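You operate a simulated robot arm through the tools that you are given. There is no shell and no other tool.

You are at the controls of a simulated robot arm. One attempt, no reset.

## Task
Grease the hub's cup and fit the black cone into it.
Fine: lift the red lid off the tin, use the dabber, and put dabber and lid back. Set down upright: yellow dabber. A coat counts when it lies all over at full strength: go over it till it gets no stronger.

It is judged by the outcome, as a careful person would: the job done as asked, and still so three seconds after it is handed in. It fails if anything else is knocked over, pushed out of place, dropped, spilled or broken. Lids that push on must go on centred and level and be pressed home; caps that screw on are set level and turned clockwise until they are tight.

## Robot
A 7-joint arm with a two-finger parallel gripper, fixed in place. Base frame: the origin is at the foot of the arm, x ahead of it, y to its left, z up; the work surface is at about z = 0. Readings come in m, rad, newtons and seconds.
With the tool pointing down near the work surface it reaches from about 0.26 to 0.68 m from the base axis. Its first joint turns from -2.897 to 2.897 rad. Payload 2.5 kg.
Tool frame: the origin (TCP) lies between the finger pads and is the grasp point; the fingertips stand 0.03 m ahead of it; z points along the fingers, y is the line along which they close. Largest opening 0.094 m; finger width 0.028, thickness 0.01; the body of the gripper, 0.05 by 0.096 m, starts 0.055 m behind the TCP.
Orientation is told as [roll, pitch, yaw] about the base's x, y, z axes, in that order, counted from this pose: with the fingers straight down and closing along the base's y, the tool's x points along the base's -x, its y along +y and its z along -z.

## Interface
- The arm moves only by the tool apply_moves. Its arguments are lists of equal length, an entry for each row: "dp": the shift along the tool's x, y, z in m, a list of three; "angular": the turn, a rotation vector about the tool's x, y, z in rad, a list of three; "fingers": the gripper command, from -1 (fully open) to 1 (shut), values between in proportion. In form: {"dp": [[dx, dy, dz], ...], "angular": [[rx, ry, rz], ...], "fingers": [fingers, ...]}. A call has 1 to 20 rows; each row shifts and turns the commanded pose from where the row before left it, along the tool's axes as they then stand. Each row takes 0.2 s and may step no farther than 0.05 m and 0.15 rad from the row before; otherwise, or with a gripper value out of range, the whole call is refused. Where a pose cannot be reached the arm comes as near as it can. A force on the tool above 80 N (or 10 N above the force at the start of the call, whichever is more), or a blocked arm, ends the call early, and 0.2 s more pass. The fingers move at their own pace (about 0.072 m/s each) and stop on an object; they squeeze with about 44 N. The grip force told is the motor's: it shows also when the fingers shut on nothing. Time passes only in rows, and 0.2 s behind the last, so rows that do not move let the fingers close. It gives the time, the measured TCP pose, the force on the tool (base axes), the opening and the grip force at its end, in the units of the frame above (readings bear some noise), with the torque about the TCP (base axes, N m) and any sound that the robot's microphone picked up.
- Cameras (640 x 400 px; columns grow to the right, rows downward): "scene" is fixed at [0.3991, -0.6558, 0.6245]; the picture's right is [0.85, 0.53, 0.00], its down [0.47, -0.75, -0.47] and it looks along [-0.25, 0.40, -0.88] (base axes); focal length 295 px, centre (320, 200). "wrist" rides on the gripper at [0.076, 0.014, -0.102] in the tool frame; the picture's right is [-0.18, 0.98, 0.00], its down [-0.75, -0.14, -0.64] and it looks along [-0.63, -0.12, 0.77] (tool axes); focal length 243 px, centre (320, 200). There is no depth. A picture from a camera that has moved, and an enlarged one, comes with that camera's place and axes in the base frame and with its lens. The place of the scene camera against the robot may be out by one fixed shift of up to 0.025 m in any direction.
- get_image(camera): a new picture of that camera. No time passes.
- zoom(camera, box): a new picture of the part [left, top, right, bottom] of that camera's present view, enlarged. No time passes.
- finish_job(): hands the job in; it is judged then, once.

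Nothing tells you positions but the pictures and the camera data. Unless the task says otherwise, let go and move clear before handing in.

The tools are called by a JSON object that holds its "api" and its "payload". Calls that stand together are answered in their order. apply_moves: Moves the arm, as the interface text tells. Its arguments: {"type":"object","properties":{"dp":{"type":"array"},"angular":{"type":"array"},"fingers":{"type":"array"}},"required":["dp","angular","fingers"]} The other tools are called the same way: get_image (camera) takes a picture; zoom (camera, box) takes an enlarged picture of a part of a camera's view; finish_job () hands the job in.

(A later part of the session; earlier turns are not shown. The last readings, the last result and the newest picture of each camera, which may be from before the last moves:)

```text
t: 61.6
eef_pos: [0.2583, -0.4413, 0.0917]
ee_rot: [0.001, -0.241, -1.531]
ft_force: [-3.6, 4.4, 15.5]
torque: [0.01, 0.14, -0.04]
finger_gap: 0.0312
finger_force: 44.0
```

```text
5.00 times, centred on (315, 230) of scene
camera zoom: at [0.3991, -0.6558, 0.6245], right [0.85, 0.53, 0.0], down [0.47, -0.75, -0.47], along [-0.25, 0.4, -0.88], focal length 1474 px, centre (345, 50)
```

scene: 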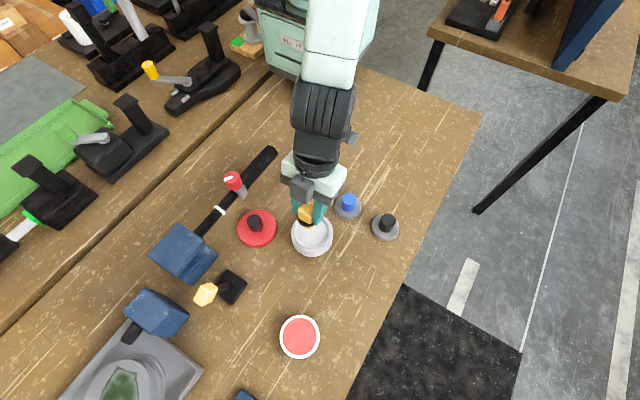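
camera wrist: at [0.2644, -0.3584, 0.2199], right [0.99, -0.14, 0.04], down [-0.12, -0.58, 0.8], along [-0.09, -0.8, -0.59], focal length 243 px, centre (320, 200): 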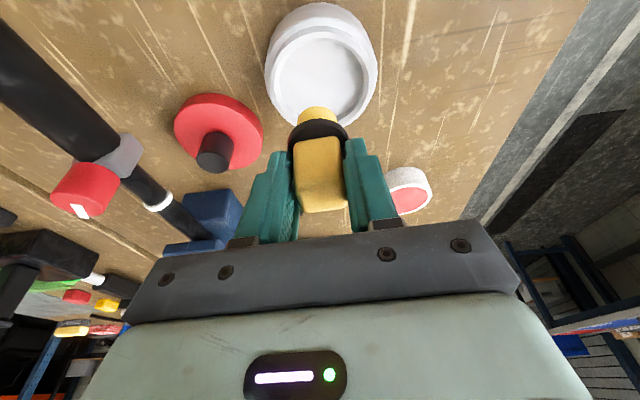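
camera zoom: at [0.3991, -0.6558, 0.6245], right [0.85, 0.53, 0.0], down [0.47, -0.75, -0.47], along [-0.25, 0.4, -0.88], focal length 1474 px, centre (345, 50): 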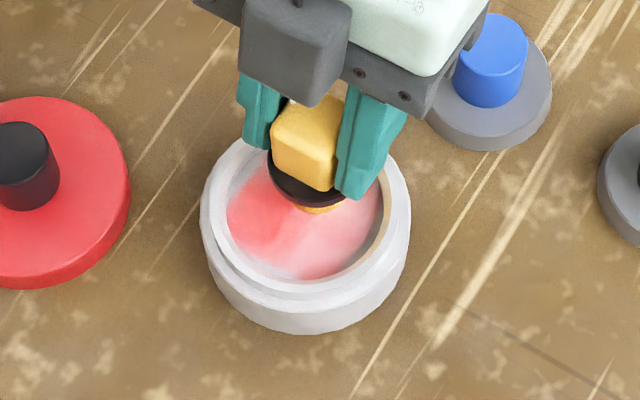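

{"api": "apply_moves", "payload": {"dp": [[-0.0008, 0.0088, 0.0002], [-0.0062, 0.0064, 0.0015], [-0.0085, 0.0023, 0.0021], [-0.0085, -0.0023, 0.0021], [-0.0062, -0.0064, 0.0015], [-0.0022, -0.0088, 0.0005], [0.0022, -0.0088, -0.0005], [0.0062, -0.0064, -0.0015], [0.0085, -0.0023, -0.0021], [0.0085, 0.0023, -0.0021], [0.0062, 0.0064, -0.0015], [0.0022, 0.0088, -0.0005], [-0.0083, 0, -0.034], [-0.0291, 0, 0.0071], [0, 0, 0]], "angular": [[0, 0, 0], [0, 0, 0], [0, 0, 0], [0, 0, 0], [0, 0, 0], [0, 0, 0], [0, 0, 0], [0, 0, 0], [0, 0, 0], [0, 0, 0], [0, 0, 0], [0, 0, 0], [0, 0, 0], [0, 0, 0], [0, 0, 0]], "fingers": [1, 1, 1, 1, 1, 1, 1, 1, 1, 1, 1, 1, 1, 1, 1]}}

{"api": "zoom", "payload": {"camera": "wrist", "box": [220, 0, 420, 170]}}

{"api": "zoom", "payload": {"camera": "scene", "box": [270, 190, 360, 270]}}

```text
t: 64.8
eef_pos: [0.2583, -0.4702, 0.1253]
ee_rot: [0.0, -0.24, -1.528]
ft_force: [0.7, 0.2, -0.9]
torque: [0.0, -0.01, -0.03]
finger_gap: 0.0311
finger_force: 43.9
```

```text
2.35 times, centred on (320, 85) of wrist
camera zoom: at [0.2679, -0.372, 0.2067], right [0.99, -0.14, 0.04], down [-0.12, -0.59, 0.8], along [-0.09, -0.8, -0.6], focal length 571 px, centre (320, 471)
```

zoom: 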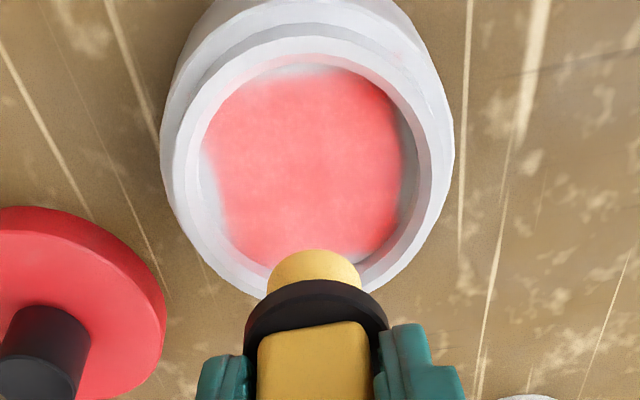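

```text
5.00 times, centred on (315, 230) of scene
camera zoom: at [0.3991, -0.6558, 0.6245], right [0.85, 0.53, 0.0], down [0.47, -0.75, -0.47], along [-0.25, 0.4, -0.88], focal length 1474 px, centre (345, 50)
```

zoom: 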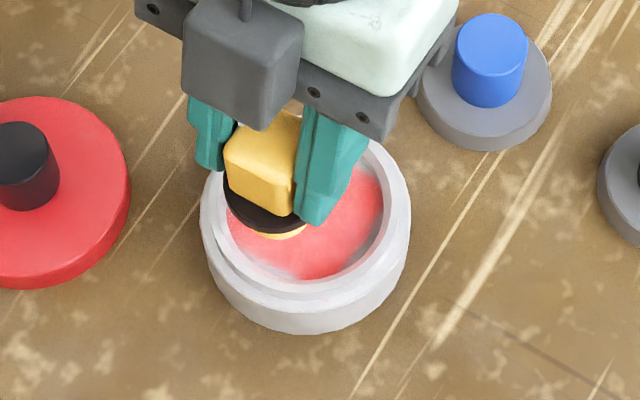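

The coat is much stronger and nearly even, and the pad colour is getting paler as it depletes. I'll go back to the tin to reload, then cover the edges.

{"api": "apply_moves", "payload": {"dp": [[-0.028, 0.0141, 0.0048], [-0.028, 0.0141, 0.0048], [-0.028, 0.0141, 0.0048], [-0.028, 0.0141, 0.0048], [-0.028, 0.0141, 0.0048], [-0.028, 0.0141, 0.0048], [0, 0, 0]], "angular": [[0, 0, 0], [0, 0, 0], [0, 0, 0], [0, 0, 0], [0, 0, 0], [0, 0, 0], [0, 0, 0]], "fingers": [1, 1, 1, 1, 1, 1, 1]}}

{"api": "zoom", "payload": {"camera": "wrist", "box": [220, 20, 420, 200]}}

{"api": "zoom", "payload": {"camera": "scene", "box": [260, 190, 360, 280]}}

```text
t: 66.4
eef_pos: [0.3496, -0.6362, 0.1379]
ee_rot: [-0.002, -0.24, -1.531]
ft_force: [0.2, -1.0, -0.6]
torque: [0.02, 0.02, 0.0]
finger_gap: 0.0312
finger_force: 44.0
```

```text
2.22 times, centred on (320, 110) of wrist
camera zoom: at [0.3602, -0.5383, 0.2192], right [0.99, -0.14, 0.04], down [-0.12, -0.59, 0.8], along [-0.09, -0.8, -0.6], focal length 539 px, centre (320, 400)
```

zoom: 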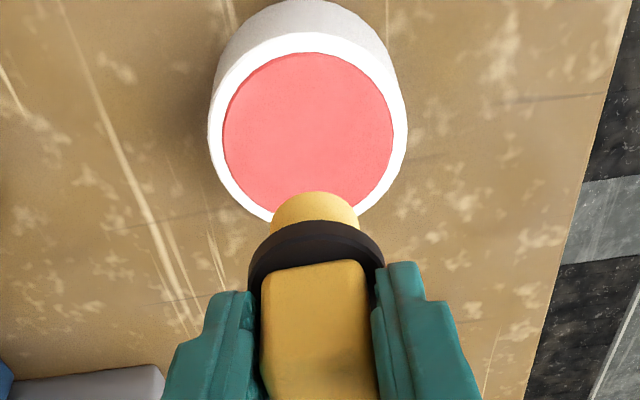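

```text
4.44 times, centred on (310, 235) of scene
camera zoom: at [0.3991, -0.6558, 0.6245], right [0.85, 0.53, 0.0], down [0.47, -0.75, -0.47], along [-0.25, 0.4, -0.88], focal length 1310 px, centre (364, 44)
```

zoom: 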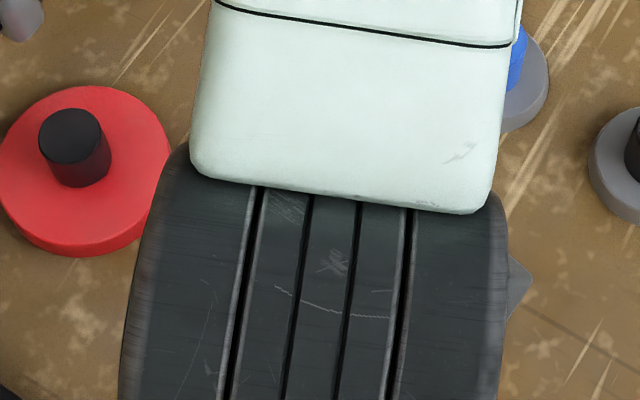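

{"api": "apply_moves", "payload": {"dp": [[0.0052, 0, 0.0211], [0.0051, 0, 0.0211], [0.0011, 0, 0.0044], [0, 0, 0]], "angular": [[0, 0, 0], [0, 0, 0], [0, 0, 0], [0, 0, 0]], "fingers": [1, 1, 1, 1]}}

{"api": "apply_moves", "payload": {"dp": [[-0.0011, 0, -0.0044], [-0.0051, 0, -0.0211], [-0.0052, 0, -0.0211], [0, 0, 0]], "angular": [[0, 0, 0], [0, 0, 0], [0, 0, 0], [0, 0, 0]], "fingers": [1, 1, 1, 1]}}

{"api": "zoom", "payload": {"camera": "wrist", "box": [220, 20, 420, 200]}}

```text
t: 67.4
eef_pos: [0.3513, -0.6381, 0.0914]
ee_rot: [0.003, -0.242, -1.531]
ft_force: [-0.6, 2.9, 15.3]
torque: [-0.03, 0.12, -0.06]
finger_gap: 0.0314
finger_force: 43.8
```

```text
t: 68.4
eef_pos: [0.3496, -0.637, 0.1375]
ee_rot: [0.0, -0.241, -1.532]
ft_force: [0.4, -0.4, -0.3]
torque: [-0.02, -0.02, -0.01]
finger_gap: 0.0316
finger_force: 43.8
```

```text
2.22 times, centred on (320, 110) of wrist
camera zoom: at [0.3598, -0.5378, 0.2184], right [0.99, -0.14, 0.04], down [-0.12, -0.59, 0.8], along [-0.09, -0.8, -0.6], focal length 539 px, centre (320, 400)
```

zoom: 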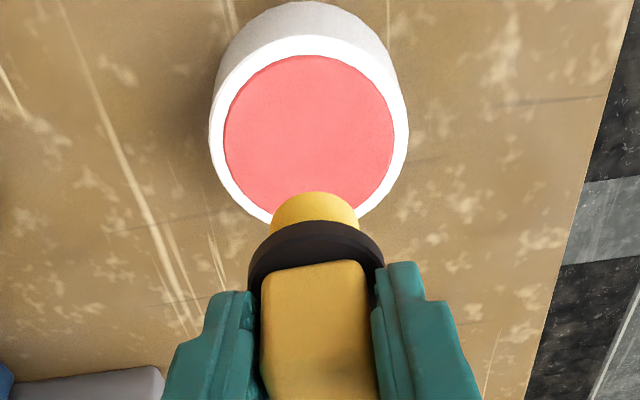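

Pad reloaded. I'll return to the hub for another full round: ring plus a centre pass.

{"api": "apply_moves", "payload": {"dp": [[0.028, -0.0141, -0.0048], [0.028, -0.0141, -0.0048], [0.028, -0.0141, -0.0048], [0.028, -0.0141, -0.0048], [0.028, -0.0141, -0.0048], [0.028, -0.0141, -0.0048], [0, 0, 0]], "angular": [[0, 0, 0], [0, 0, 0], [0, 0, 0], [0, 0, 0], [0, 0, 0], [0, 0, 0], [0, 0, 0]], "fingers": [1, 1, 1, 1, 1, 1, 1]}}

{"api": "zoom", "payload": {"camera": "wrist", "box": [220, 0, 420, 170]}}

{"api": "zoom", "payload": {"camera": "scene", "box": [270, 190, 360, 270]}}

```text
t: 70.0
eef_pos: [0.2575, -0.4705, 0.1256]
ee_rot: [0.0, -0.24, -1.532]
ft_force: [1.0, 0.6, -0.8]
torque: [0.01, 0.0, 0.01]
finger_gap: 0.0311
finger_force: 44.4
```

```text
2.35 times, centred on (320, 85) of wrist
camera zoom: at [0.2675, -0.3721, 0.206], right [0.99, -0.14, 0.04], down [-0.12, -0.58, 0.8], along [-0.09, -0.8, -0.59], focal length 571 px, centre (320, 471)
```

zoom: 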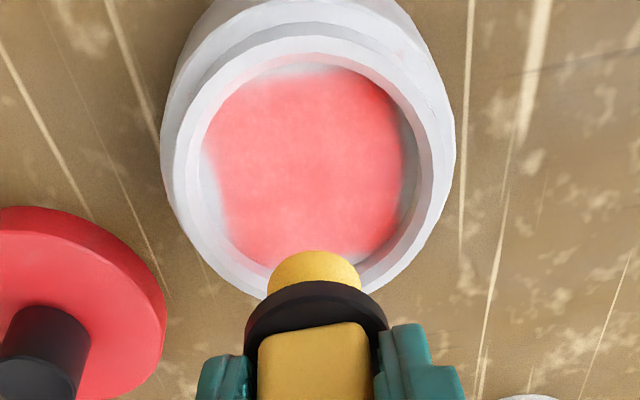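

```text
5.00 times, centred on (315, 230) of scene
camera zoom: at [0.3991, -0.6558, 0.6245], right [0.85, 0.53, 0.0], down [0.47, -0.75, -0.47], along [-0.25, 0.4, -0.88], focal length 1474 px, centre (345, 50)
```

zoom: 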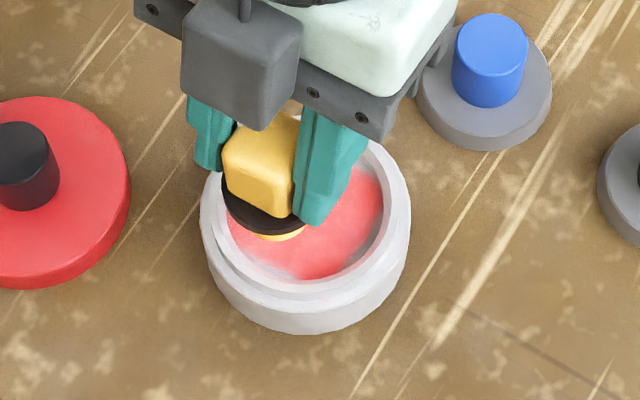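

{"api": "apply_moves", "payload": {"dp": [[0.0013, 0, 0.0305], [0.001, 0, 0.0043], [0.0024, 0.00925, -0.0006], [0.0066, 0.0068, -0.0016], [0.009, 0.0025, -0.0022], [0.009, -0.0025, -0.0022], [0.0066, -0.0068, -0.0016], [0.0024, -0.00925, -0.0006], [-0.0024, -0.00925, 0.0006], [-0.0066, -0.0068, 0.0016], [-0.009, -0.0025, 0.0022], [-0.009, 0.0025, 0.0022], [-0.0066, 0.0068, 0.0016], [-0.0024, 0.00925, 0.0006], [-0.0083, 0, -0.034], [0, 0, 0]], "angular": [[0, 0, 0], [0, 0, 0], [0, 0, 0], [0, 0, 0], [0, 0, 0], [0, 0, 0], [0, 0, 0], [0, 0, 0], [0, 0, 0], [0, 0, 0], [0, 0, 0], [0, 0, 0], [0, 0, 0], [0, 0, 0], [0, 0, 0], [0, 0, 0]], "fingers": [1, 1, 1, 1, 1, 1, 1, 1, 1, 1, 1, 1, 1, 1, 1, 1]}}

{"api": "zoom", "payload": {"camera": "wrist", "box": [220, 0, 420, 170]}}

{"api": "zoom", "payload": {"camera": "scene", "box": [270, 190, 360, 270]}}

```text
t: 73.4
eef_pos: [0.2588, -0.4788, 0.1264]
ee_rot: [0.0, -0.24, -1.53]
ft_force: [1.0, -0.2, -0.7]
torque: [0.02, 0.01, -0.02]
finger_gap: 0.0311
finger_force: 44.3
```

```text
2.35 times, centred on (320, 85) of wrist
camera zoom: at [0.269, -0.3792, 0.2076], right [0.99, -0.14, 0.04], down [-0.12, -0.58, 0.8], along [-0.09, -0.8, -0.59], focal length 571 px, centre (320, 471)
```

zoom: 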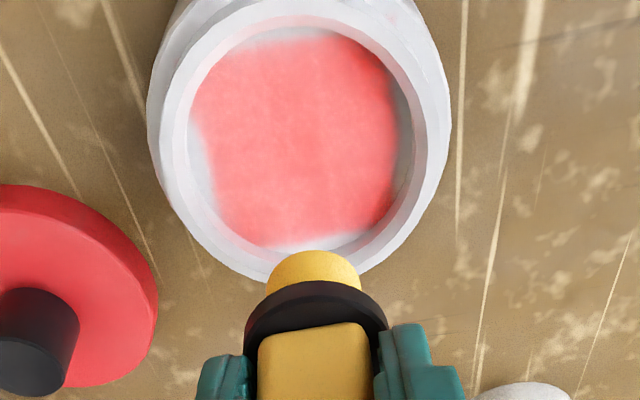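

```text
5.00 times, centred on (315, 230) of scene
camera zoom: at [0.3991, -0.6558, 0.6245], right [0.85, 0.53, 0.0], down [0.47, -0.75, -0.47], along [-0.25, 0.4, -0.88], focal length 1474 px, centre (345, 50)
```

zoom: 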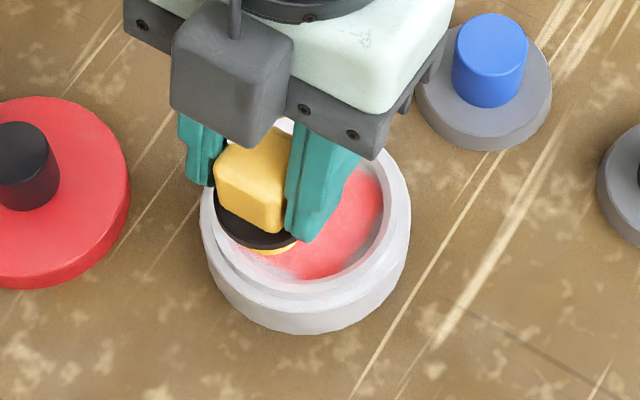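

The coat looks saturated in the middle but leaves fuzzy gaps along the edge. I'll move sideways to see the whole cup unobstructed.

{"api": "apply_moves", "payload": {"dp": [[-0.0071, 0.03, -0.0291], [0.0194, 0.03, -0.0048], [0, 0, 0]], "angular": [[0, 0, 0], [0, 0, 0], [0, 0, 0]], "fingers": [1, 1, 1]}}

{"api": "get_image", "payload": {"camera": "wrist"}}

{"api": "zoom", "payload": {"camera": "scene", "box": [270, 190, 360, 270]}}

```text
t: 74.2
eef_pos: [0.3179, -0.4537, 0.1565]
ee_rot: [0.001, -0.239, -1.531]
ft_force: [0.3, -0.3, -1.3]
torque: [0.01, 0.0, -0.01]
finger_gap: 0.0312
finger_force: 43.9
```

```text
taken
camera wrist: at [0.3278, -0.3555, 0.2374], right [0.99, -0.14, 0.04], down [-0.12, -0.58, 0.8], along [-0.09, -0.8, -0.59], focal length 243 px, centre (320, 200)
```

wrist: 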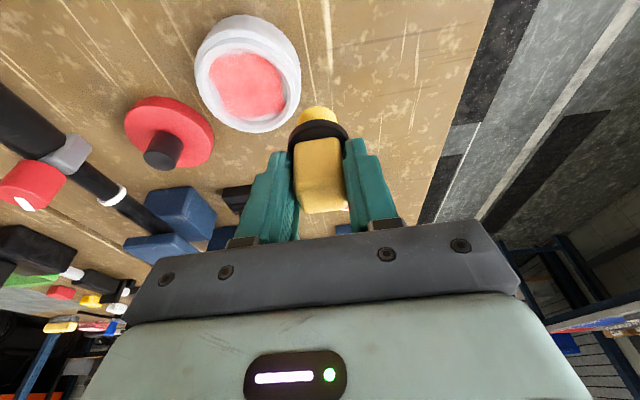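

```text
5.00 times, centred on (315, 230) of scene
camera zoom: at [0.3991, -0.6558, 0.6245], right [0.85, 0.53, 0.0], down [0.47, -0.75, -0.47], along [-0.25, 0.4, -0.88], focal length 1474 px, centre (345, 50)
```

zoom: 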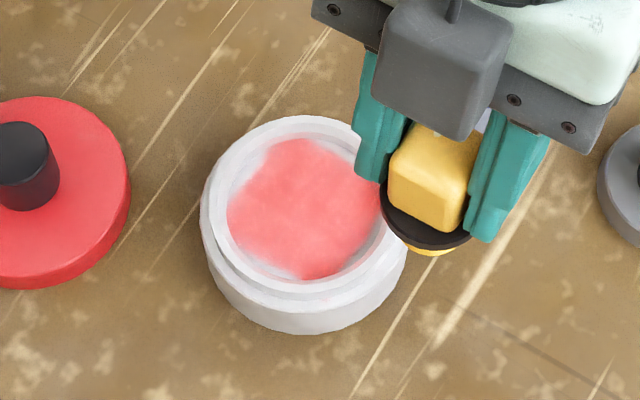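

{"api": "zoom", "payload": {"camera": "wrist", "box": [185, 5, 315, 140]}}

{"api": "zoom", "payload": {"camera": "scene", "box": [285, 205, 345, 260]}}

```text
2.96 times, centred on (250, 72) of wrist
camera zoom: at [0.3278, -0.3555, 0.2374], right [0.99, -0.14, 0.04], down [-0.12, -0.58, 0.8], along [-0.09, -0.8, -0.59], focal length 719 px, centre (527, 578)
```

zoom: 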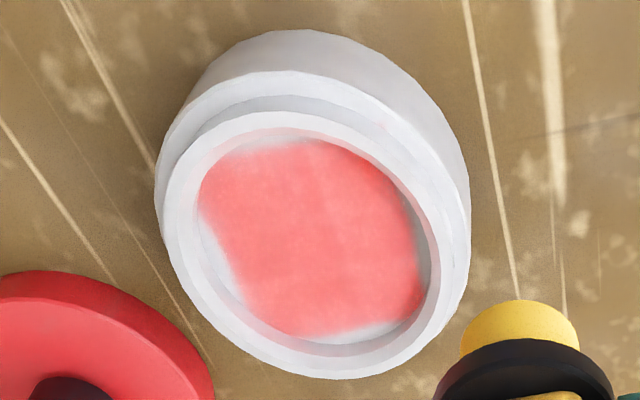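

```text
7.27 times, centred on (315, 232) of scene
camera zoom: at [0.3991, -0.6558, 0.6245], right [0.85, 0.53, 0.0], down [0.47, -0.75, -0.47], along [-0.25, 0.4, -0.88], focal length 2143 px, centre (356, -36)
```

zoom: 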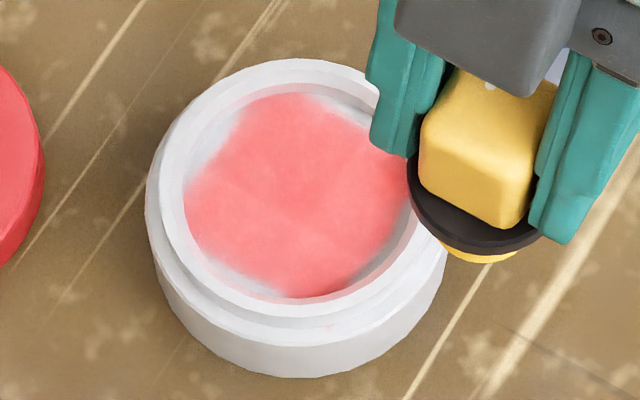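

The coat forms a square patch inscribed in the cup and aligned with the axes; its corners reach the wall, so the crescents are not part of it. I'll make raster passes over the whole patch to check whether it gets any stronger.

{"api": "apply_moves", "payload": {"dp": [[0.0102, -0.037, -0.0025], [0, -0.037, 0], [0.0073, 0, 0.0296], [0.0073, 0, 0.0296], [0.001, 0, 0.0043], [0, 0.009, 0], [0, 0.009, 0], [0, 0.009, 0], [-0.0117, 0, 0.0029], [0, -0.009, 0], [0, -0.009, 0], [0, -0.009, 0], [-0.0117, 0, 0.0029], [0, 0.009, 0], [0, 0.009, 0], [0, 0.009, 0], [-0.0083, 0, -0.034], [0.006, 0.0235, -0.0323], [0, 0.0235, 0], [0, 0, 0]], "angular": [[0, 0, 0], [0, 0, 0], [0, 0, 0], [0, 0, 0], [0, 0, 0], [0, 0, 0], [0, 0, 0], [0, 0, 0], [0, 0, 0], [0, 0, 0], [0, 0, 0], [0, 0, 0], [0, 0, 0], [0, 0, 0], [0, 0, 0], [0, 0, 0], [0, 0, 0], [0, 0, 0], [0, 0, 0], [0, 0, 0]], "fingers": [1, 1, 1, 1, 1, 1, 1, 1, 1, 1, 1, 1, 1, 1, 1, 1, 1, 1, 1, 1]}}

{"api": "zoom", "payload": {"camera": "wrist", "box": [185, 5, 315, 140]}}

{"api": "zoom", "payload": {"camera": "scene", "box": [285, 205, 345, 260]}}

```text
t: 78.4
eef_pos: [0.3184, -0.4546, 0.1571]
ee_rot: [0.001, -0.239, -1.529]
ft_force: [0.1, -1.6, 0.1]
torque: [0.06, -0.01, 0.0]
finger_gap: 0.0315
finger_force: 44.0
```

```text
2.96 times, centred on (250, 72) of wrist
camera zoom: at [0.3278, -0.355, 0.2368], right [0.99, -0.14, 0.04], down [-0.12, -0.58, 0.8], along [-0.09, -0.8, -0.6], focal length 719 px, centre (527, 578)
```

zoom: 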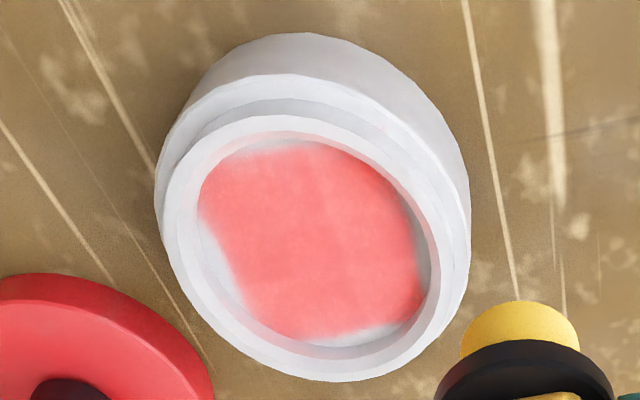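

```text
7.27 times, centred on (315, 232) of scene
camera zoom: at [0.3991, -0.6558, 0.6245], right [0.85, 0.53, 0.0], down [0.47, -0.75, -0.47], along [-0.25, 0.4, -0.88], focal length 2143 px, centre (356, -36)
```

zoom: 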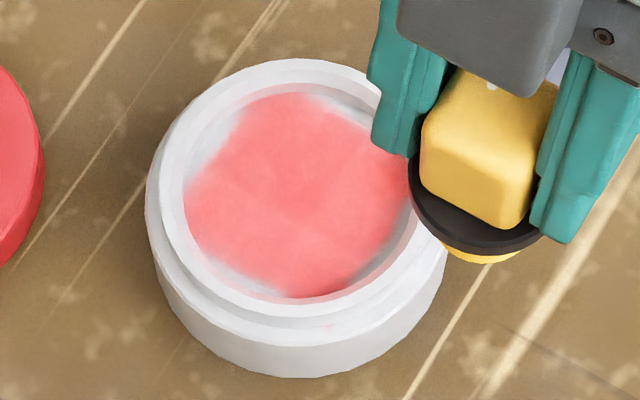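

The patch still deepened slightly in places. I'll reload once more and do another full pass to make sure it's saturated.

{"api": "apply_moves", "payload": {"dp": [[-0.0347, 0.0049, 0.0125], [-0.0347, 0.0049, 0.0125], [-0.0347, 0.0049, 0.0125], [-0.0347, 0.0049, 0.0125], [-0.0347, 0.0049, 0.0125], [0, 0, 0]], "angular": [[0, 0, 0], [0, 0, 0], [0, 0, 0], [0, 0, 0], [0, 0, 0], [0, 0, 0]], "fingers": [1, 1, 1, 1, 1, 1]}}

{"api": "zoom", "payload": {"camera": "wrist", "box": [220, 20, 420, 200]}}

```text
t: 79.8
eef_pos: [0.3494, -0.6371, 0.1355]
ee_rot: [-0.001, -0.239, -1.532]
ft_force: [-0.5, 0.8, -1.1]
torque: [0.01, -0.01, -0.01]
finger_gap: 0.0312
finger_force: 44.5
```

```text
2.22 times, centred on (320, 110) of wrist
camera zoom: at [0.3595, -0.5385, 0.2167], right [0.99, -0.14, 0.04], down [-0.12, -0.59, 0.8], along [-0.09, -0.8, -0.6], focal length 539 px, centre (320, 400)
```

zoom: 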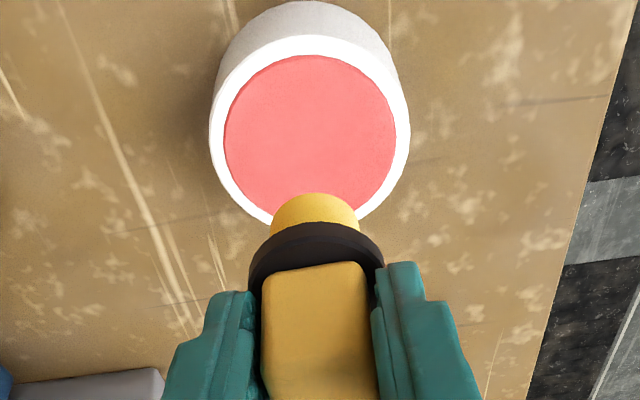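

{"api": "apply_moves", "payload": {"dp": [[0.0048, 0, 0.0197], [0.0048, 0, 0.0197], [0.0011, 0, 0.0046], [0, 0, 0]], "angular": [[0, 0, 0], [0, 0, 0], [0, 0, 0], [0, 0, 0]], "fingers": [1, 1, 1, 1]}}

{"api": "apply_moves", "payload": {"dp": [[-0.0011, 0, -0.0046], [-0.0048, 0, -0.0197], [-0.0053, 0, -0.0217], [0, 0, 0]], "angular": [[0, 0, 0], [0, 0, 0], [0, 0, 0], [0, 0, 0]], "fingers": [1, 1, 1, 1]}}

{"api": "zoom", "payload": {"camera": "wrist", "box": [220, 20, 420, 200]}}

```text
t: 80.8
eef_pos: [0.3508, -0.6378, 0.091]
ee_rot: [-0.002, -0.241, -1.531]
ft_force: [0.4, -0.8, 1.4]
torque: [-0.05, -0.03, 0.0]
finger_gap: 0.0316
finger_force: 44.1
```

```text
t: 81.8
eef_pos: [0.3501, -0.6362, 0.1378]
ee_rot: [-0.001, -0.238, -1.529]
ft_force: [0.1, 0.1, -1.1]
torque: [0.0, -0.01, -0.03]
finger_gap: 0.0313
finger_force: 43.8
```

```text
2.22 times, centred on (320, 110) of wrist
camera zoom: at [0.36, -0.538, 0.2198], right [0.99, -0.14, 0.04], down [-0.12, -0.59, 0.8], along [-0.09, -0.8, -0.6], focal length 539 px, centre (320, 400)
```

zoom: 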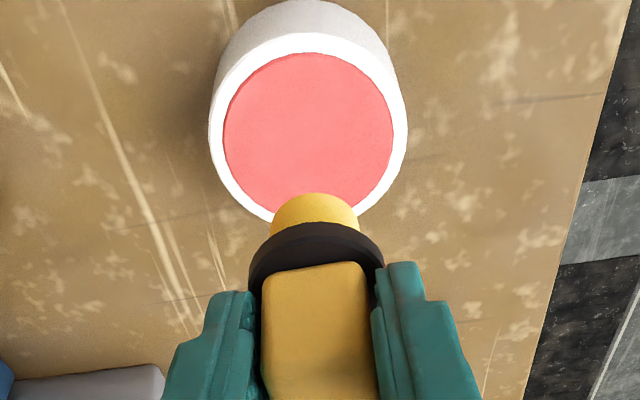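

The press was too light (1.4 N), so I'll dip again slightly deeper.

{"api": "apply_moves", "payload": {"dp": [[0.0053, 0, 0.0216], [0.0048, 0, 0.0198], [0.0014, 0, 0.0058], [0, 0, 0]], "angular": [[0, 0, 0], [0, 0, 0], [0, 0, 0], [0, 0, 0]], "fingers": [1, 1, 1, 1]}}

{"api": "apply_moves", "payload": {"dp": [[-0.0014, 0, -0.0058], [-0.0048, 0, -0.0198], [-0.0053, 0, -0.0216], [0, 0, 0]], "angular": [[0, 0, 0], [0, 0, 0], [0, 0, 0], [0, 0, 0]], "fingers": [1, 1, 1, 1]}}

{"api": "zoom", "payload": {"camera": "wrist", "box": [220, 20, 420, 200]}}

```text
t: 82.8
eef_pos: [0.3504, -0.6372, 0.0914]
ee_rot: [0.002, -0.241, -1.531]
ft_force: [-0.7, 2.6, 7.4]
torque: [0.0, 0.02, 0.0]
finger_gap: 0.0313
finger_force: 44.2
```

```text
t: 83.8
eef_pos: [0.3504, -0.6353, 0.1388]
ee_rot: [-0.004, -0.239, -1.53]
ft_force: [-0.1, 0.6, -1.4]
torque: [0.0, -0.03, 0.01]
finger_gap: 0.0313
finger_force: 43.9
```

```text
2.22 times, centred on (320, 110) of wrist
camera zoom: at [0.3599, -0.5369, 0.2194], right [0.99, -0.14, 0.04], down [-0.12, -0.59, 0.8], along [-0.09, -0.8, -0.6], focal length 539 px, centre (320, 400)
```

zoom: 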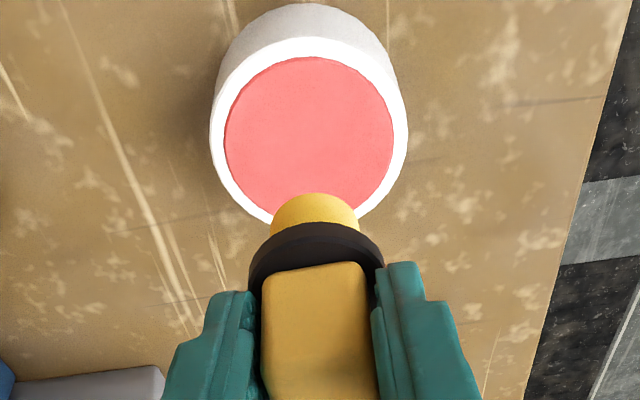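

{"api": "apply_moves", "payload": {"dp": [[0.0271, -0.0141, -0.0045], [0.0271, -0.0141, -0.0045], [0.0271, -0.0141, -0.0045], [0.0271, -0.0141, -0.0045], [0.0271, -0.0141, -0.0045], [0.0271, -0.0141, -0.0045], [0, 0, 0]], "angular": [[0, 0, 0], [0, 0, 0], [0, 0, 0], [0, 0, 0], [0, 0, 0], [0, 0, 0], [0, 0, 0]], "fingers": [1, 1, 1, 1, 1, 1, 1]}}

```text
t: 85.4
eef_pos: [0.259, -0.4762, 0.1255]
ee_rot: [-0.002, -0.238, -1.532]
ft_force: [0.3, -0.4, -1.0]
torque: [0.04, -0.02, -0.04]
finger_gap: 0.0311
finger_force: 44.1
```

{"api": "apply_moves", "payload": {"dp": [[0.0073, 0, 0.0296], [0.0011, 0, 0.0047], [0.0024, 0.00925, -0.0006], [0.0066, 0.0068, -0.0016], [0.009, 0.0025, -0.0022], [0.009, -0.0025, -0.0022], [0.0066, -0.0068, -0.0016], [0.0024, -0.00925, -0.0006], [-0.0024, -0.00925, 0.0006], [-0.0066, -0.0068, 0.0016], [-0.009, -0.0025, 0.0022], [-0.009, 0.0025, 0.0022], [-0.0066, 0.0068, 0.0016], [-0.0024, 0.00925, 0.0006], [0.009, 0, -0.0022], [0.009, 0, -0.0022], [0.009, 0, -0.0022], [0, 0, 0]], "angular": [[0, 0, 0], [0, 0, 0], [0, 0, 0], [0, 0, 0], [0, 0, 0], [0, 0, 0], [0, 0, 0], [0, 0, 0], [0, 0, 0], [0, 0, 0], [0, 0, 0], [0, 0, 0], [0, 0, 0], [0, 0, 0], [0, 0, 0], [0, 0, 0], [0, 0, 0], [0, 0, 0]], "fingers": [1, 1, 1, 1, 1, 1, 1, 1, 1, 1, 1, 1, 1, 1, 1, 1, 1, 1]}}

```text
t: 89.2
eef_pos: [0.2582, -0.4485, 0.0908]
ee_rot: [0.0, -0.242, -1.53]
ft_force: [-0.3, -5.9, 12.8]
torque: [-0.58, -0.02, 0.01]
finger_gap: 0.0313
finger_force: 44.1
```

{"api": "apply_moves", "payload": {"dp": [[0, 0.012, 0], [-0.009, 0, 0.0022], [0, -0.012, 0], [0, -0.012, 0], [-0.009, 0, 0.0022], [0, 0.012, 0], [0, 0.012, 0], [-0.0083, 0, -0.034], [0.0034, 0.024, -0.0317], [0, 0.024, 0], [0, 0, 0]], "angular": [[0, 0, 0], [0, 0, 0], [0, 0, 0], [0, 0, 0], [0, 0, 0], [0, 0, 0], [0, 0, 0], [0, 0, 0], [0, 0, 0], [0, 0, 0], [0, 0, 0]], "fingers": [1, 1, 1, 1, 1, 1, 1, 1, 1, 1, 1]}}

{"api": "zoom", "payload": {"camera": "wrist", "box": [185, 5, 315, 140]}}

{"api": "zoom", "payload": {"camera": "scene", "box": [285, 205, 345, 260]}}

```text
t: 91.6
eef_pos: [0.3181, -0.4532, 0.1542]
ee_rot: [0.0, -0.241, -1.53]
ft_force: [0.8, 0.1, 0.3]
torque: [0.02, -0.05, 0.01]
finger_gap: 0.0315
finger_force: 44.4
```

```text
2.96 times, centred on (250, 72) of wrist
camera zoom: at [0.3285, -0.3545, 0.2356], right [0.99, -0.14, 0.04], down [-0.12, -0.59, 0.8], along [-0.09, -0.8, -0.6], focal length 719 px, centre (527, 578)
```

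zoom: 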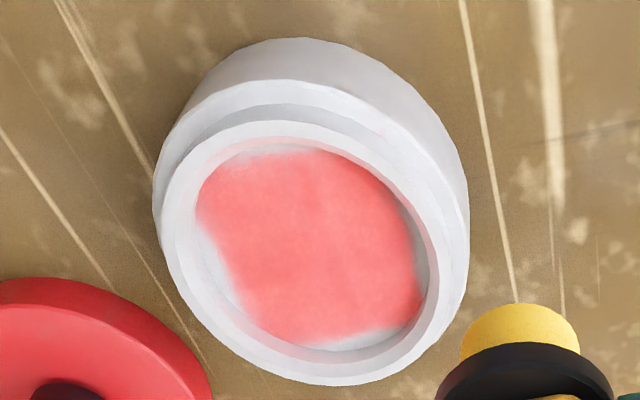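

```text
7.27 times, centred on (315, 232) of scene
camera zoom: at [0.3991, -0.6558, 0.6245], right [0.85, 0.53, 0.0], down [0.47, -0.75, -0.47], along [-0.25, 0.4, -0.88], focal length 2143 px, centre (356, -36)
```

zoom: 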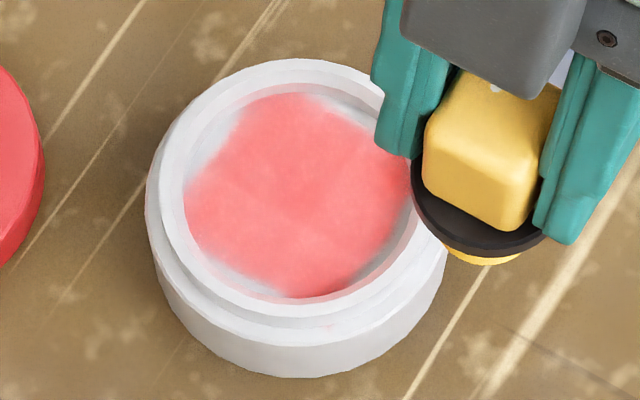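

No further change between passes, so the coat is at full strength. I'll take the dabber back to its original spot (0.380, -0.539) and set it down upright.

{"api": "apply_moves", "payload": {"dp": [[-0.0271, 0.0197, 0.0066], [-0.0271, 0.0197, 0.0066], [-0.0271, 0.0197, 0.0066], [0, 0, 0], [0.0068, 0, 0.0277], [0.0068, 0, 0.0277], [0, 0, 0]], "angular": [[0, 0, 0], [0, 0, 0], [0, 0, 0], [0, 0, 0], [0, 0, 0], [0, 0, 0], [0, 0, 0]], "fingers": [1, 1, 1, 1, 1, 1, 1]}}

{"api": "get_image", "payload": {"camera": "wrist"}}

{"api": "get_image", "payload": {"camera": "scene"}}

```text
t: 93.2
eef_pos: [0.3793, -0.5347, 0.0994]
ee_rot: [-0.001, -0.24, -1.532]
ft_force: [0.2, -0.7, 0.0]
torque: [0.02, 0.0, -0.03]
finger_gap: 0.031
finger_force: 44.0
```

```text
taken
camera wrist: at [0.3897, -0.4358, 0.1799], right [0.99, -0.14, 0.04], down [-0.12, -0.58, 0.8], along [-0.09, -0.8, -0.59], focal length 243 px, centre (320, 200)
```

wrist: 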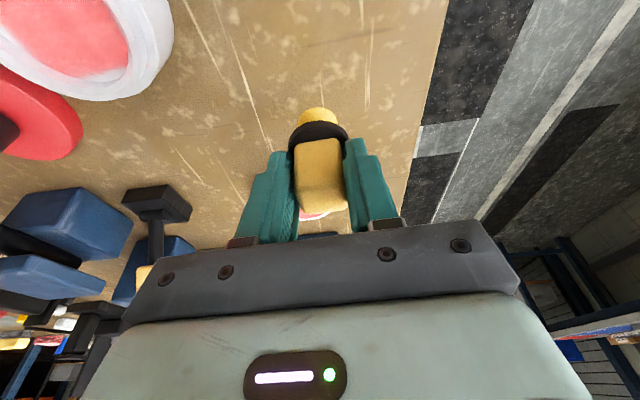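

```text
taken
```

scene: 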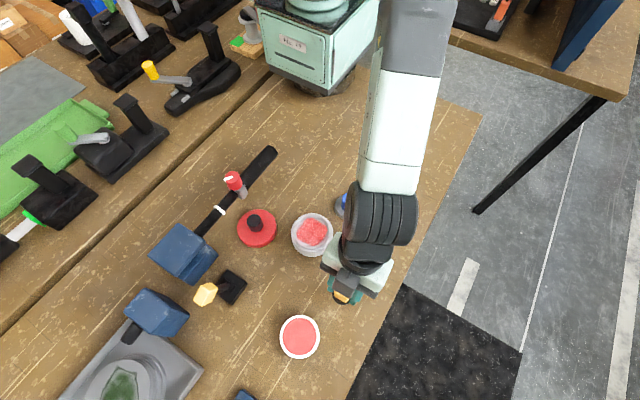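

{"api": "apply_moves", "payload": {"dp": [[0.0041, 0, 0.0167], [0.0041, 0, 0.0167], [0, 0, 0]], "angular": [[0, 0, 0], [0, 0, 0], [0, 0, 0]], "fingers": [1, 1, 1]}}

{"api": "apply_moves", "payload": {"dp": [[0.0005, 0, 0.0019], [0, 0, 0]], "angular": [[0, 0, 0], [0, 0, 0]], "fingers": [1, 1]}}

```text
t: 94.0
eef_pos: [0.3796, -0.534, 0.065]
ee_rot: [0.0, -0.238, -1.531]
ft_force: [0.5, 0.3, -1.1]
torque: [0.0, -0.01, -0.01]
finger_gap: 0.0312
finger_force: 44.1
```

```text
t: 94.6
eef_pos: [0.3797, -0.5342, 0.0624]
ee_rot: [-0.002, -0.24, -1.53]
ft_force: [0.4, 0.2, -1.1]
torque: [-0.01, 0.01, 0.0]
finger_gap: 0.0314
finger_force: 43.9
```

{"api": "apply_moves", "payload": {"dp": [[0.0003, 0, 0.0014], [0, 0, 0]], "angular": [[0, 0, 0], [0, 0, 0]], "fingers": [1, 1]}}

```text
t: 95.2
eef_pos: [0.3795, -0.5343, 0.0593]
ee_rot: [0.0, -0.241, -1.531]
ft_force: [-0.5, 0.6, 1.1]
torque: [-0.02, 0.03, -0.03]
finger_gap: 0.0316
finger_force: 43.8
```

{"api": "apply_moves", "payload": {"dp": [[0.0003, 0, 0.001], [0, 0, 0]], "angular": [[0, 0, 0], [0, 0, 0]], "fingers": [1, 1]}}

{"api": "zoom", "payload": {"camera": "wrist", "box": [220, 80, 420, 240]}}

```text
t: 95.8
eef_pos: [0.3799, -0.5343, 0.0611]
ee_rot: [0.001, -0.24, -1.533]
ft_force: [-2.7, 3.1, 14.0]
torque: [0.03, 0.17, -0.05]
finger_gap: 0.0315
finger_force: 44.0
```

```text
2.50 times, centred on (320, 160) of wrist
camera zoom: at [0.3903, -0.4358, 0.142], right [0.99, -0.14, 0.04], down [-0.12, -0.58, 0.8], along [-0.09, -0.8, -0.59], focal length 606 px, centre (320, 300)
```

zoom: 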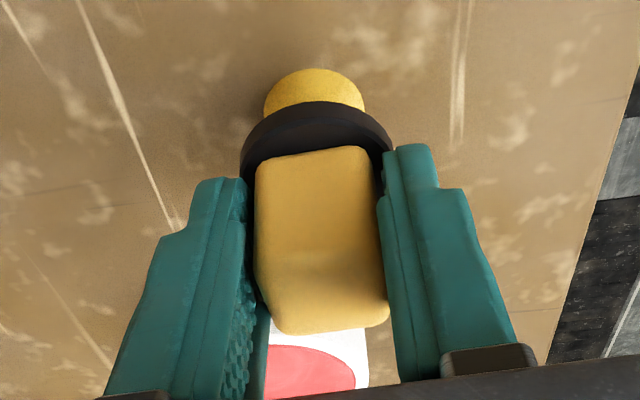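

Contact made at 14 N with the dabber upright. I'll relieve slightly, release, and lift straight up.

{"api": "apply_moves", "payload": {"dp": [[-0.0001, 0, -0.0006], [0, 0, 0], [0, 0, 0], [0, 0, 0], [-0.0048, 0, -0.0194], [-0.0095, 0, -0.0388], [-0.0095, 0, -0.0388], [0, 0, 0]], "angular": [[0, 0, 0], [0, 0, 0], [0, 0, 0], [0, 0, 0], [0, 0, 0], [0, 0, 0], [0, 0, 0], [0, 0, 0]], "fingers": [1, 0.2, -0.1, -0.3, -0.3, -0.3, -0.3, -0.3]}}

{"api": "get_image", "payload": {"camera": "wrist"}}

{"api": "get_image", "payload": {"camera": "scene"}}

```text
t: 97.6
eef_pos: [0.3814, -0.5344, 0.1626]
ee_rot: [-0.001, -0.239, -1.532]
ft_force: [-1.3, 0.6, 0.8]
torque: [-0.05, 0.01, 0.0]
finger_gap: 0.0611
finger_force: 0.0
```

```text
taken
camera wrist: at [0.3906, -0.4354, 0.2429], right [0.99, -0.14, 0.04], down [-0.12, -0.59, 0.8], along [-0.09, -0.8, -0.6], focal length 243 px, centre (320, 200)
```

wrist: 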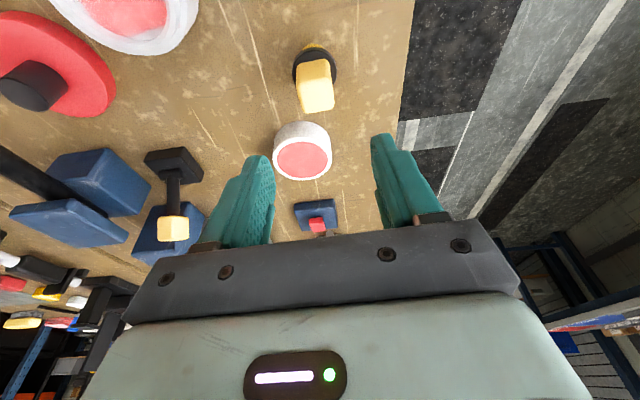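

```text
taken
```

scene: 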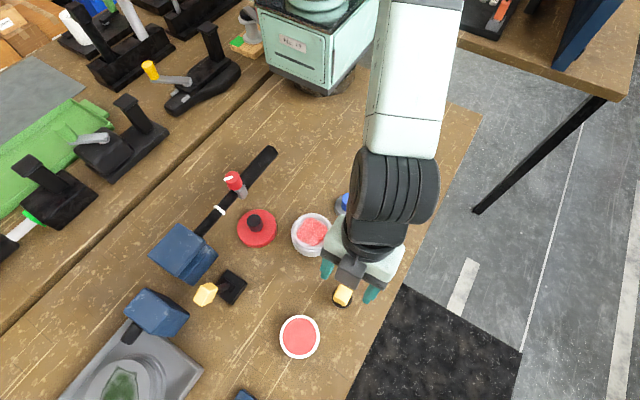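

The dabber stands upright in its place. Next I'll go back to the lid with the same grip orientation as before (yaw -1.075).

{"api": "apply_moves", "payload": {"dp": [[0, 0, 0], [0, 0, 0], [0, 0, 0], [0, 0, 0], [0.0224, -0.0317, -0.0033], [0.0224, -0.0317, -0.0033], [0.0224, -0.0317, -0.0033], [0.0224, -0.0317, -0.0033], [0.0224, -0.0317, -0.0033], [0.0224, -0.0317, -0.0033], [0, 0, 0]], "angular": [[-0.0271, 0, -0.1107], [-0.0271, 0, -0.1107], [-0.0271, 0, -0.1107], [-0.0271, 0, -0.1107], [0, 0, 0], [0, 0, 0], [0, 0, 0], [0, 0, 0], [0, 0, 0], [0, 0, 0], [0, 0, 0]], "fingers": [-0.3, -0.3, -0.3, -0.3, -0.3, -0.3, -0.3, -0.3, -0.3, -0.3, -0.3]}}

{"api": "get_image", "payload": {"camera": "wrist"}}

{"api": "zoom", "payload": {"camera": "scene", "box": [200, 170, 400, 350]}}

```text
t: 100.0
eef_pos: [0.1489, -0.505, 0.1472]
ee_rot: [-0.001, -0.24, -1.075]
ft_force: [-0.4, 0.5, 0.1]
torque: [0.01, -0.03, 0.01]
finger_gap: 0.0609
finger_force: 0.0
```

```text
taken
camera wrist: at [0.1147, -0.4124, 0.2281], right [0.95, 0.31, 0.04], down [0.15, -0.58, 0.8], along [0.28, -0.76, -0.59], focal length 243 px, centre (320, 200)
```

wrist: 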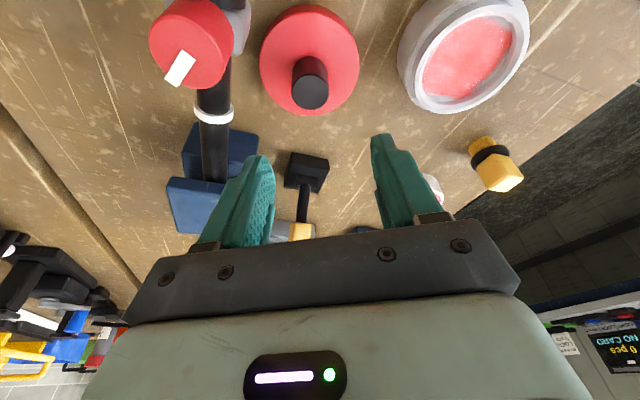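

```text
2.22 times, centred on (300, 260) of scene
camera zoom: at [0.3991, -0.6558, 0.6245], right [0.85, 0.53, 0.0], down [0.47, -0.75, -0.47], along [-0.25, 0.4, -0.88], focal length 655 px, centre (364, 67)
```

zoom: 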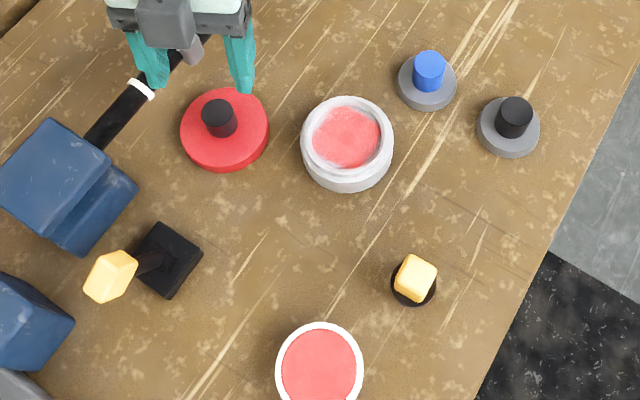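

{"api": "zoom", "payload": {"camera": "scene", "box": [285, 205, 345, 260]}}

{"api": "zoom", "payload": {"camera": "wrist", "box": [390, 0, 540, 120]}}

```text
7.27 times, centred on (315, 232) of scene
camera zoom: at [0.3991, -0.6558, 0.6245], right [0.85, 0.53, 0.0], down [0.47, -0.75, -0.47], along [-0.25, 0.4, -0.88], focal length 2143 px, centre (356, -36)
```

zoom: 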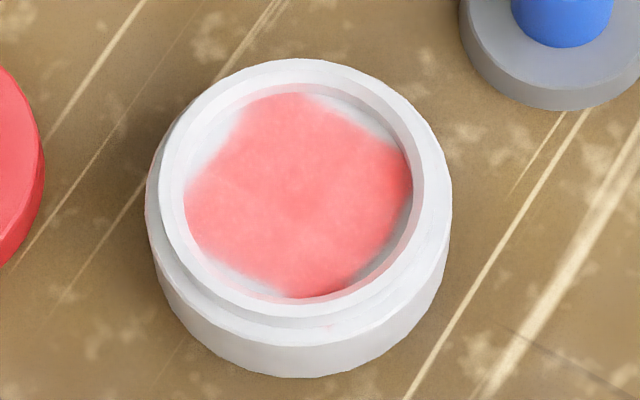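

```text
3.33 times, centred on (465, 60) of wrist
camera zoom: at [0.1147, -0.4124, 0.2281], right [0.95, 0.31, 0.04], down [0.15, -0.58, 0.8], along [0.28, -0.76, -0.59], focal length 809 px, centre (-163, 667)
```

zoom: 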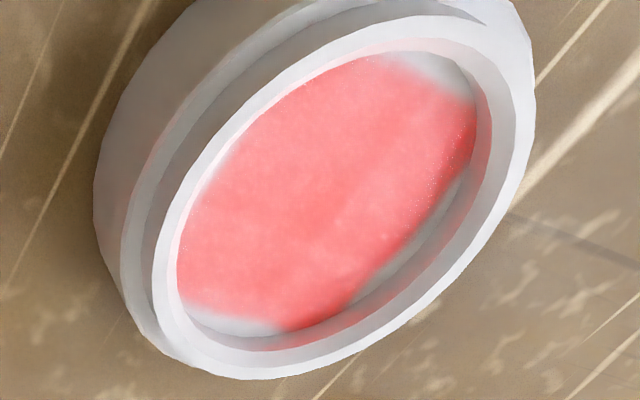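

The coat fills the square patch, clipped by the cup wall, evenly. Next I'll descend around the lid's knob.

{"api": "apply_moves", "payload": {"dp": [[0.0068, 0, 0.0277], [0.0068, 0, 0.0277], [0.0063, 0.0003, 0.0257], [0, 0, 0]], "angular": [[0, 0, 0], [0, 0, 0], [0, 0, 0], [0, 0, 0]], "fingers": [-0.3, -0.3, -0.3, -0.3]}}

{"api": "zoom", "payload": {"camera": "wrist", "box": [220, 40, 420, 240]}}

```text
t: 101.0
eef_pos: [0.1489, -0.506, 0.0641]
ee_rot: [0.0, -0.241, -1.076]
ft_force: [-0.1, 0.0, -0.3]
torque: [-0.01, 0.03, 0.0]
finger_gap: 0.061
finger_force: 0.1
```

```text
2.00 times, centred on (320, 140) of wrist
camera zoom: at [0.1145, -0.4131, 0.1448], right [0.95, 0.31, 0.04], down [0.15, -0.58, 0.8], along [0.27, -0.76, -0.59], focal length 485 px, centre (320, 320)
```

zoom: 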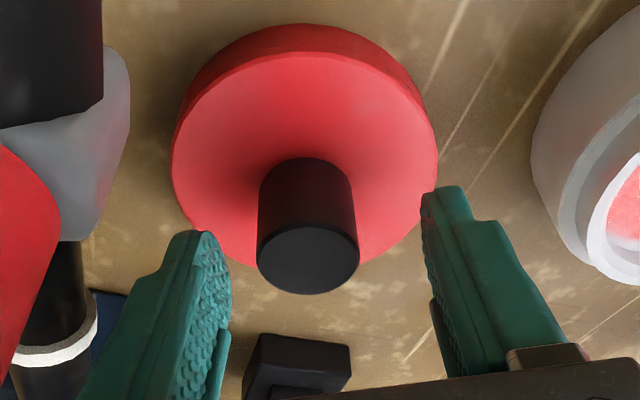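

{"api": "apply_moves", "payload": {"dp": [[0.0033, 0.0003, 0.0136], [0, 0, 0]], "angular": [[0, 0, 0], [0, 0, 0]], "fingers": [-0.2, -0.2]}}

{"api": "zoom", "payload": {"camera": "wrist", "box": [220, 60, 420, 260]}}

```text
t: 101.6
eef_pos: [0.1503, -0.5063, 0.0497]
ee_rot: [-0.001, -0.241, -1.076]
ft_force: [0.0, 0.2, -0.2]
torque: [0.01, -0.01, 0.02]
finger_gap: 0.0566
finger_force: 0.0
```

```text
2.00 times, centred on (320, 160) of wrist
camera zoom: at [0.1149, -0.4129, 0.1307], right [0.95, 0.31, 0.04], down [0.15, -0.58, 0.8], along [0.27, -0.76, -0.59], focal length 485 px, centre (320, 280)
```

zoom: 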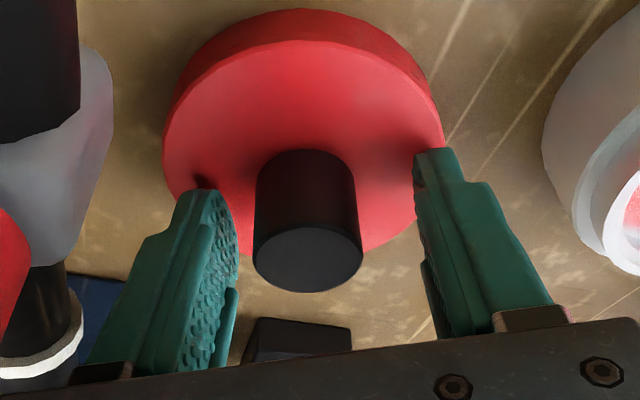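

{"api": "apply_moves", "payload": {"dp": [[0, -0.0025, 0], [0, 0, 0], [0, 0, 0], [0, 0, 0], [0, 0, 0]], "angular": [[0, 0, 0], [0, 0, 0], [0, 0, 0], [0, 0, 0], [0, 0, 0]], "fingers": [-0.1, 0.2, 0.5, 1, 1]}}

{"api": "zoom", "payload": {"camera": "wrist", "box": [220, 60, 420, 260]}}

```text
t: 102.8
eef_pos: [0.1472, -0.5081, 0.0506]
ee_rot: [-0.001, -0.239, -1.075]
ft_force: [0.1, 0.2, -0.1]
torque: [0.01, 0.03, 0.03]
finger_gap: 0.0278
finger_force: 44.4
```

```text
2.00 times, centred on (320, 160) of wrist
camera zoom: at [0.1124, -0.414, 0.131], right [0.95, 0.31, 0.04], down [0.15, -0.58, 0.8], along [0.27, -0.76, -0.59], focal length 485 px, centre (320, 280)
```

zoom: 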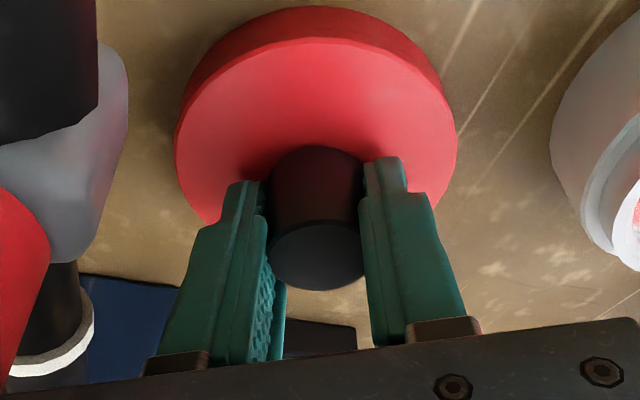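

Same grip as originally. I'll lift and carry the lid back over the tin, then compare the view with the one taken right after lifting it off.

{"api": "apply_moves", "payload": {"dp": [[-0.0024, 0, -0.0097], [-0.0071, 0, -0.0291], [-0.0071, 0, -0.0291], [-0.0048, 0, -0.0194], [-0.0257, 0.0144, 0.0063], [-0.0257, 0.0144, 0.0063], [-0.0257, 0.0144, 0.0063], [-0.0257, 0.0144, 0.0063], [-0.0257, 0.0144, 0.0063], [-0.0257, 0.0144, 0.0063], [-0.0257, 0.0144, 0.0063], [-0.0257, 0.0144, 0.0063], [0, 0, 0]], "angular": [[0, 0, 0], [0, 0, 0], [0, 0, 0], [0, 0, 0], [0, 0, 0], [0, 0, 0], [0, 0, 0], [0, 0, 0], [0, 0, 0], [0, 0, 0], [0, 0, 0], [0, 0, 0], [0, 0, 0]], "fingers": [1, 1, 1, 1, 1, 1, 1, 1, 1, 1, 1, 1, 1]}}

{"api": "zoom", "payload": {"camera": "wrist", "box": [230, 10, 410, 130]}}

{"api": "get_image", "payload": {"camera": "scene"}}

```text
t: 105.6
eef_pos: [0.3483, -0.6376, 0.1399]
ee_rot: [0.0, -0.239, -1.075]
ft_force: [-0.7, 0.5, -0.9]
torque: [0.02, 0.0, -0.03]
finger_gap: 0.0278
finger_force: 43.9
```

```text
3.33 times, centred on (320, 70) of wrist
camera zoom: at [0.3142, -0.545, 0.2211], right [0.95, 0.31, 0.04], down [0.15, -0.58, 0.8], along [0.27, -0.76, -0.6], focal length 809 px, centre (320, 633)
```

zoom: 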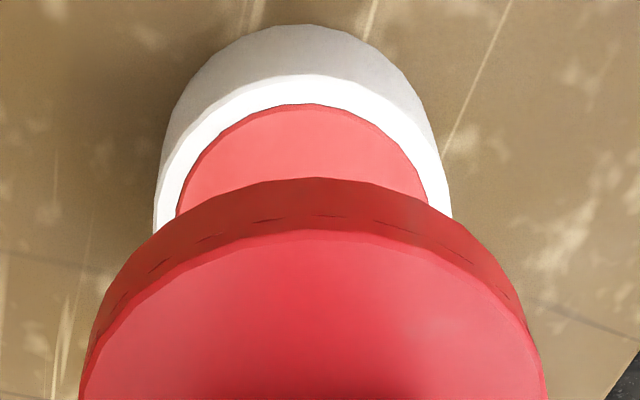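

```text
taken
```

scene: 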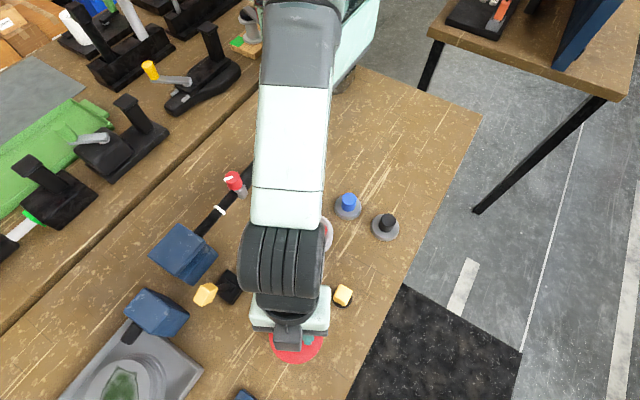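

{"api": "apply_moves", "payload": {"dp": [[0.0025, 0, 0.0104], [0, 0, 0]], "angular": [[0, 0, 0], [0, 0, 0]], "fingers": [1, 1]}}

{"api": "zoom", "payload": {"camera": "wrist", "box": [230, 10, 410, 130]}}

```text
t: 106.2
eef_pos: [0.3497, -0.6375, 0.1295]
ee_rot: [-0.001, -0.24, -1.074]
ft_force: [1.3, 0.0, -0.1]
torque: [-0.04, -0.02, 0.01]
finger_gap: 0.0278
finger_force: 43.7
```

```text
3.33 times, centred on (320, 70) of wrist
camera zoom: at [0.3142, -0.545, 0.2104], right [0.95, 0.31, 0.04], down [0.15, -0.58, 0.8], along [0.27, -0.76, -0.59], focal length 809 px, centre (320, 633)
```

zoom: 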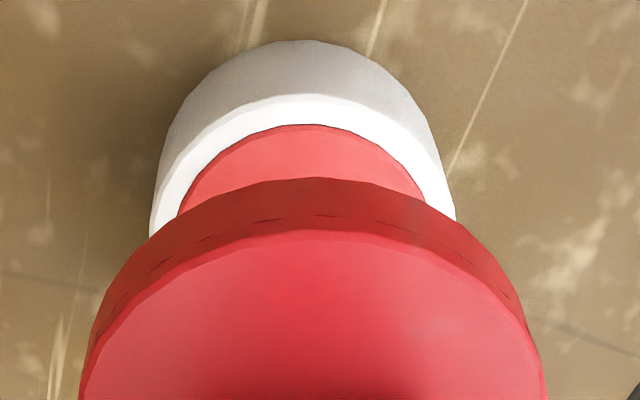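

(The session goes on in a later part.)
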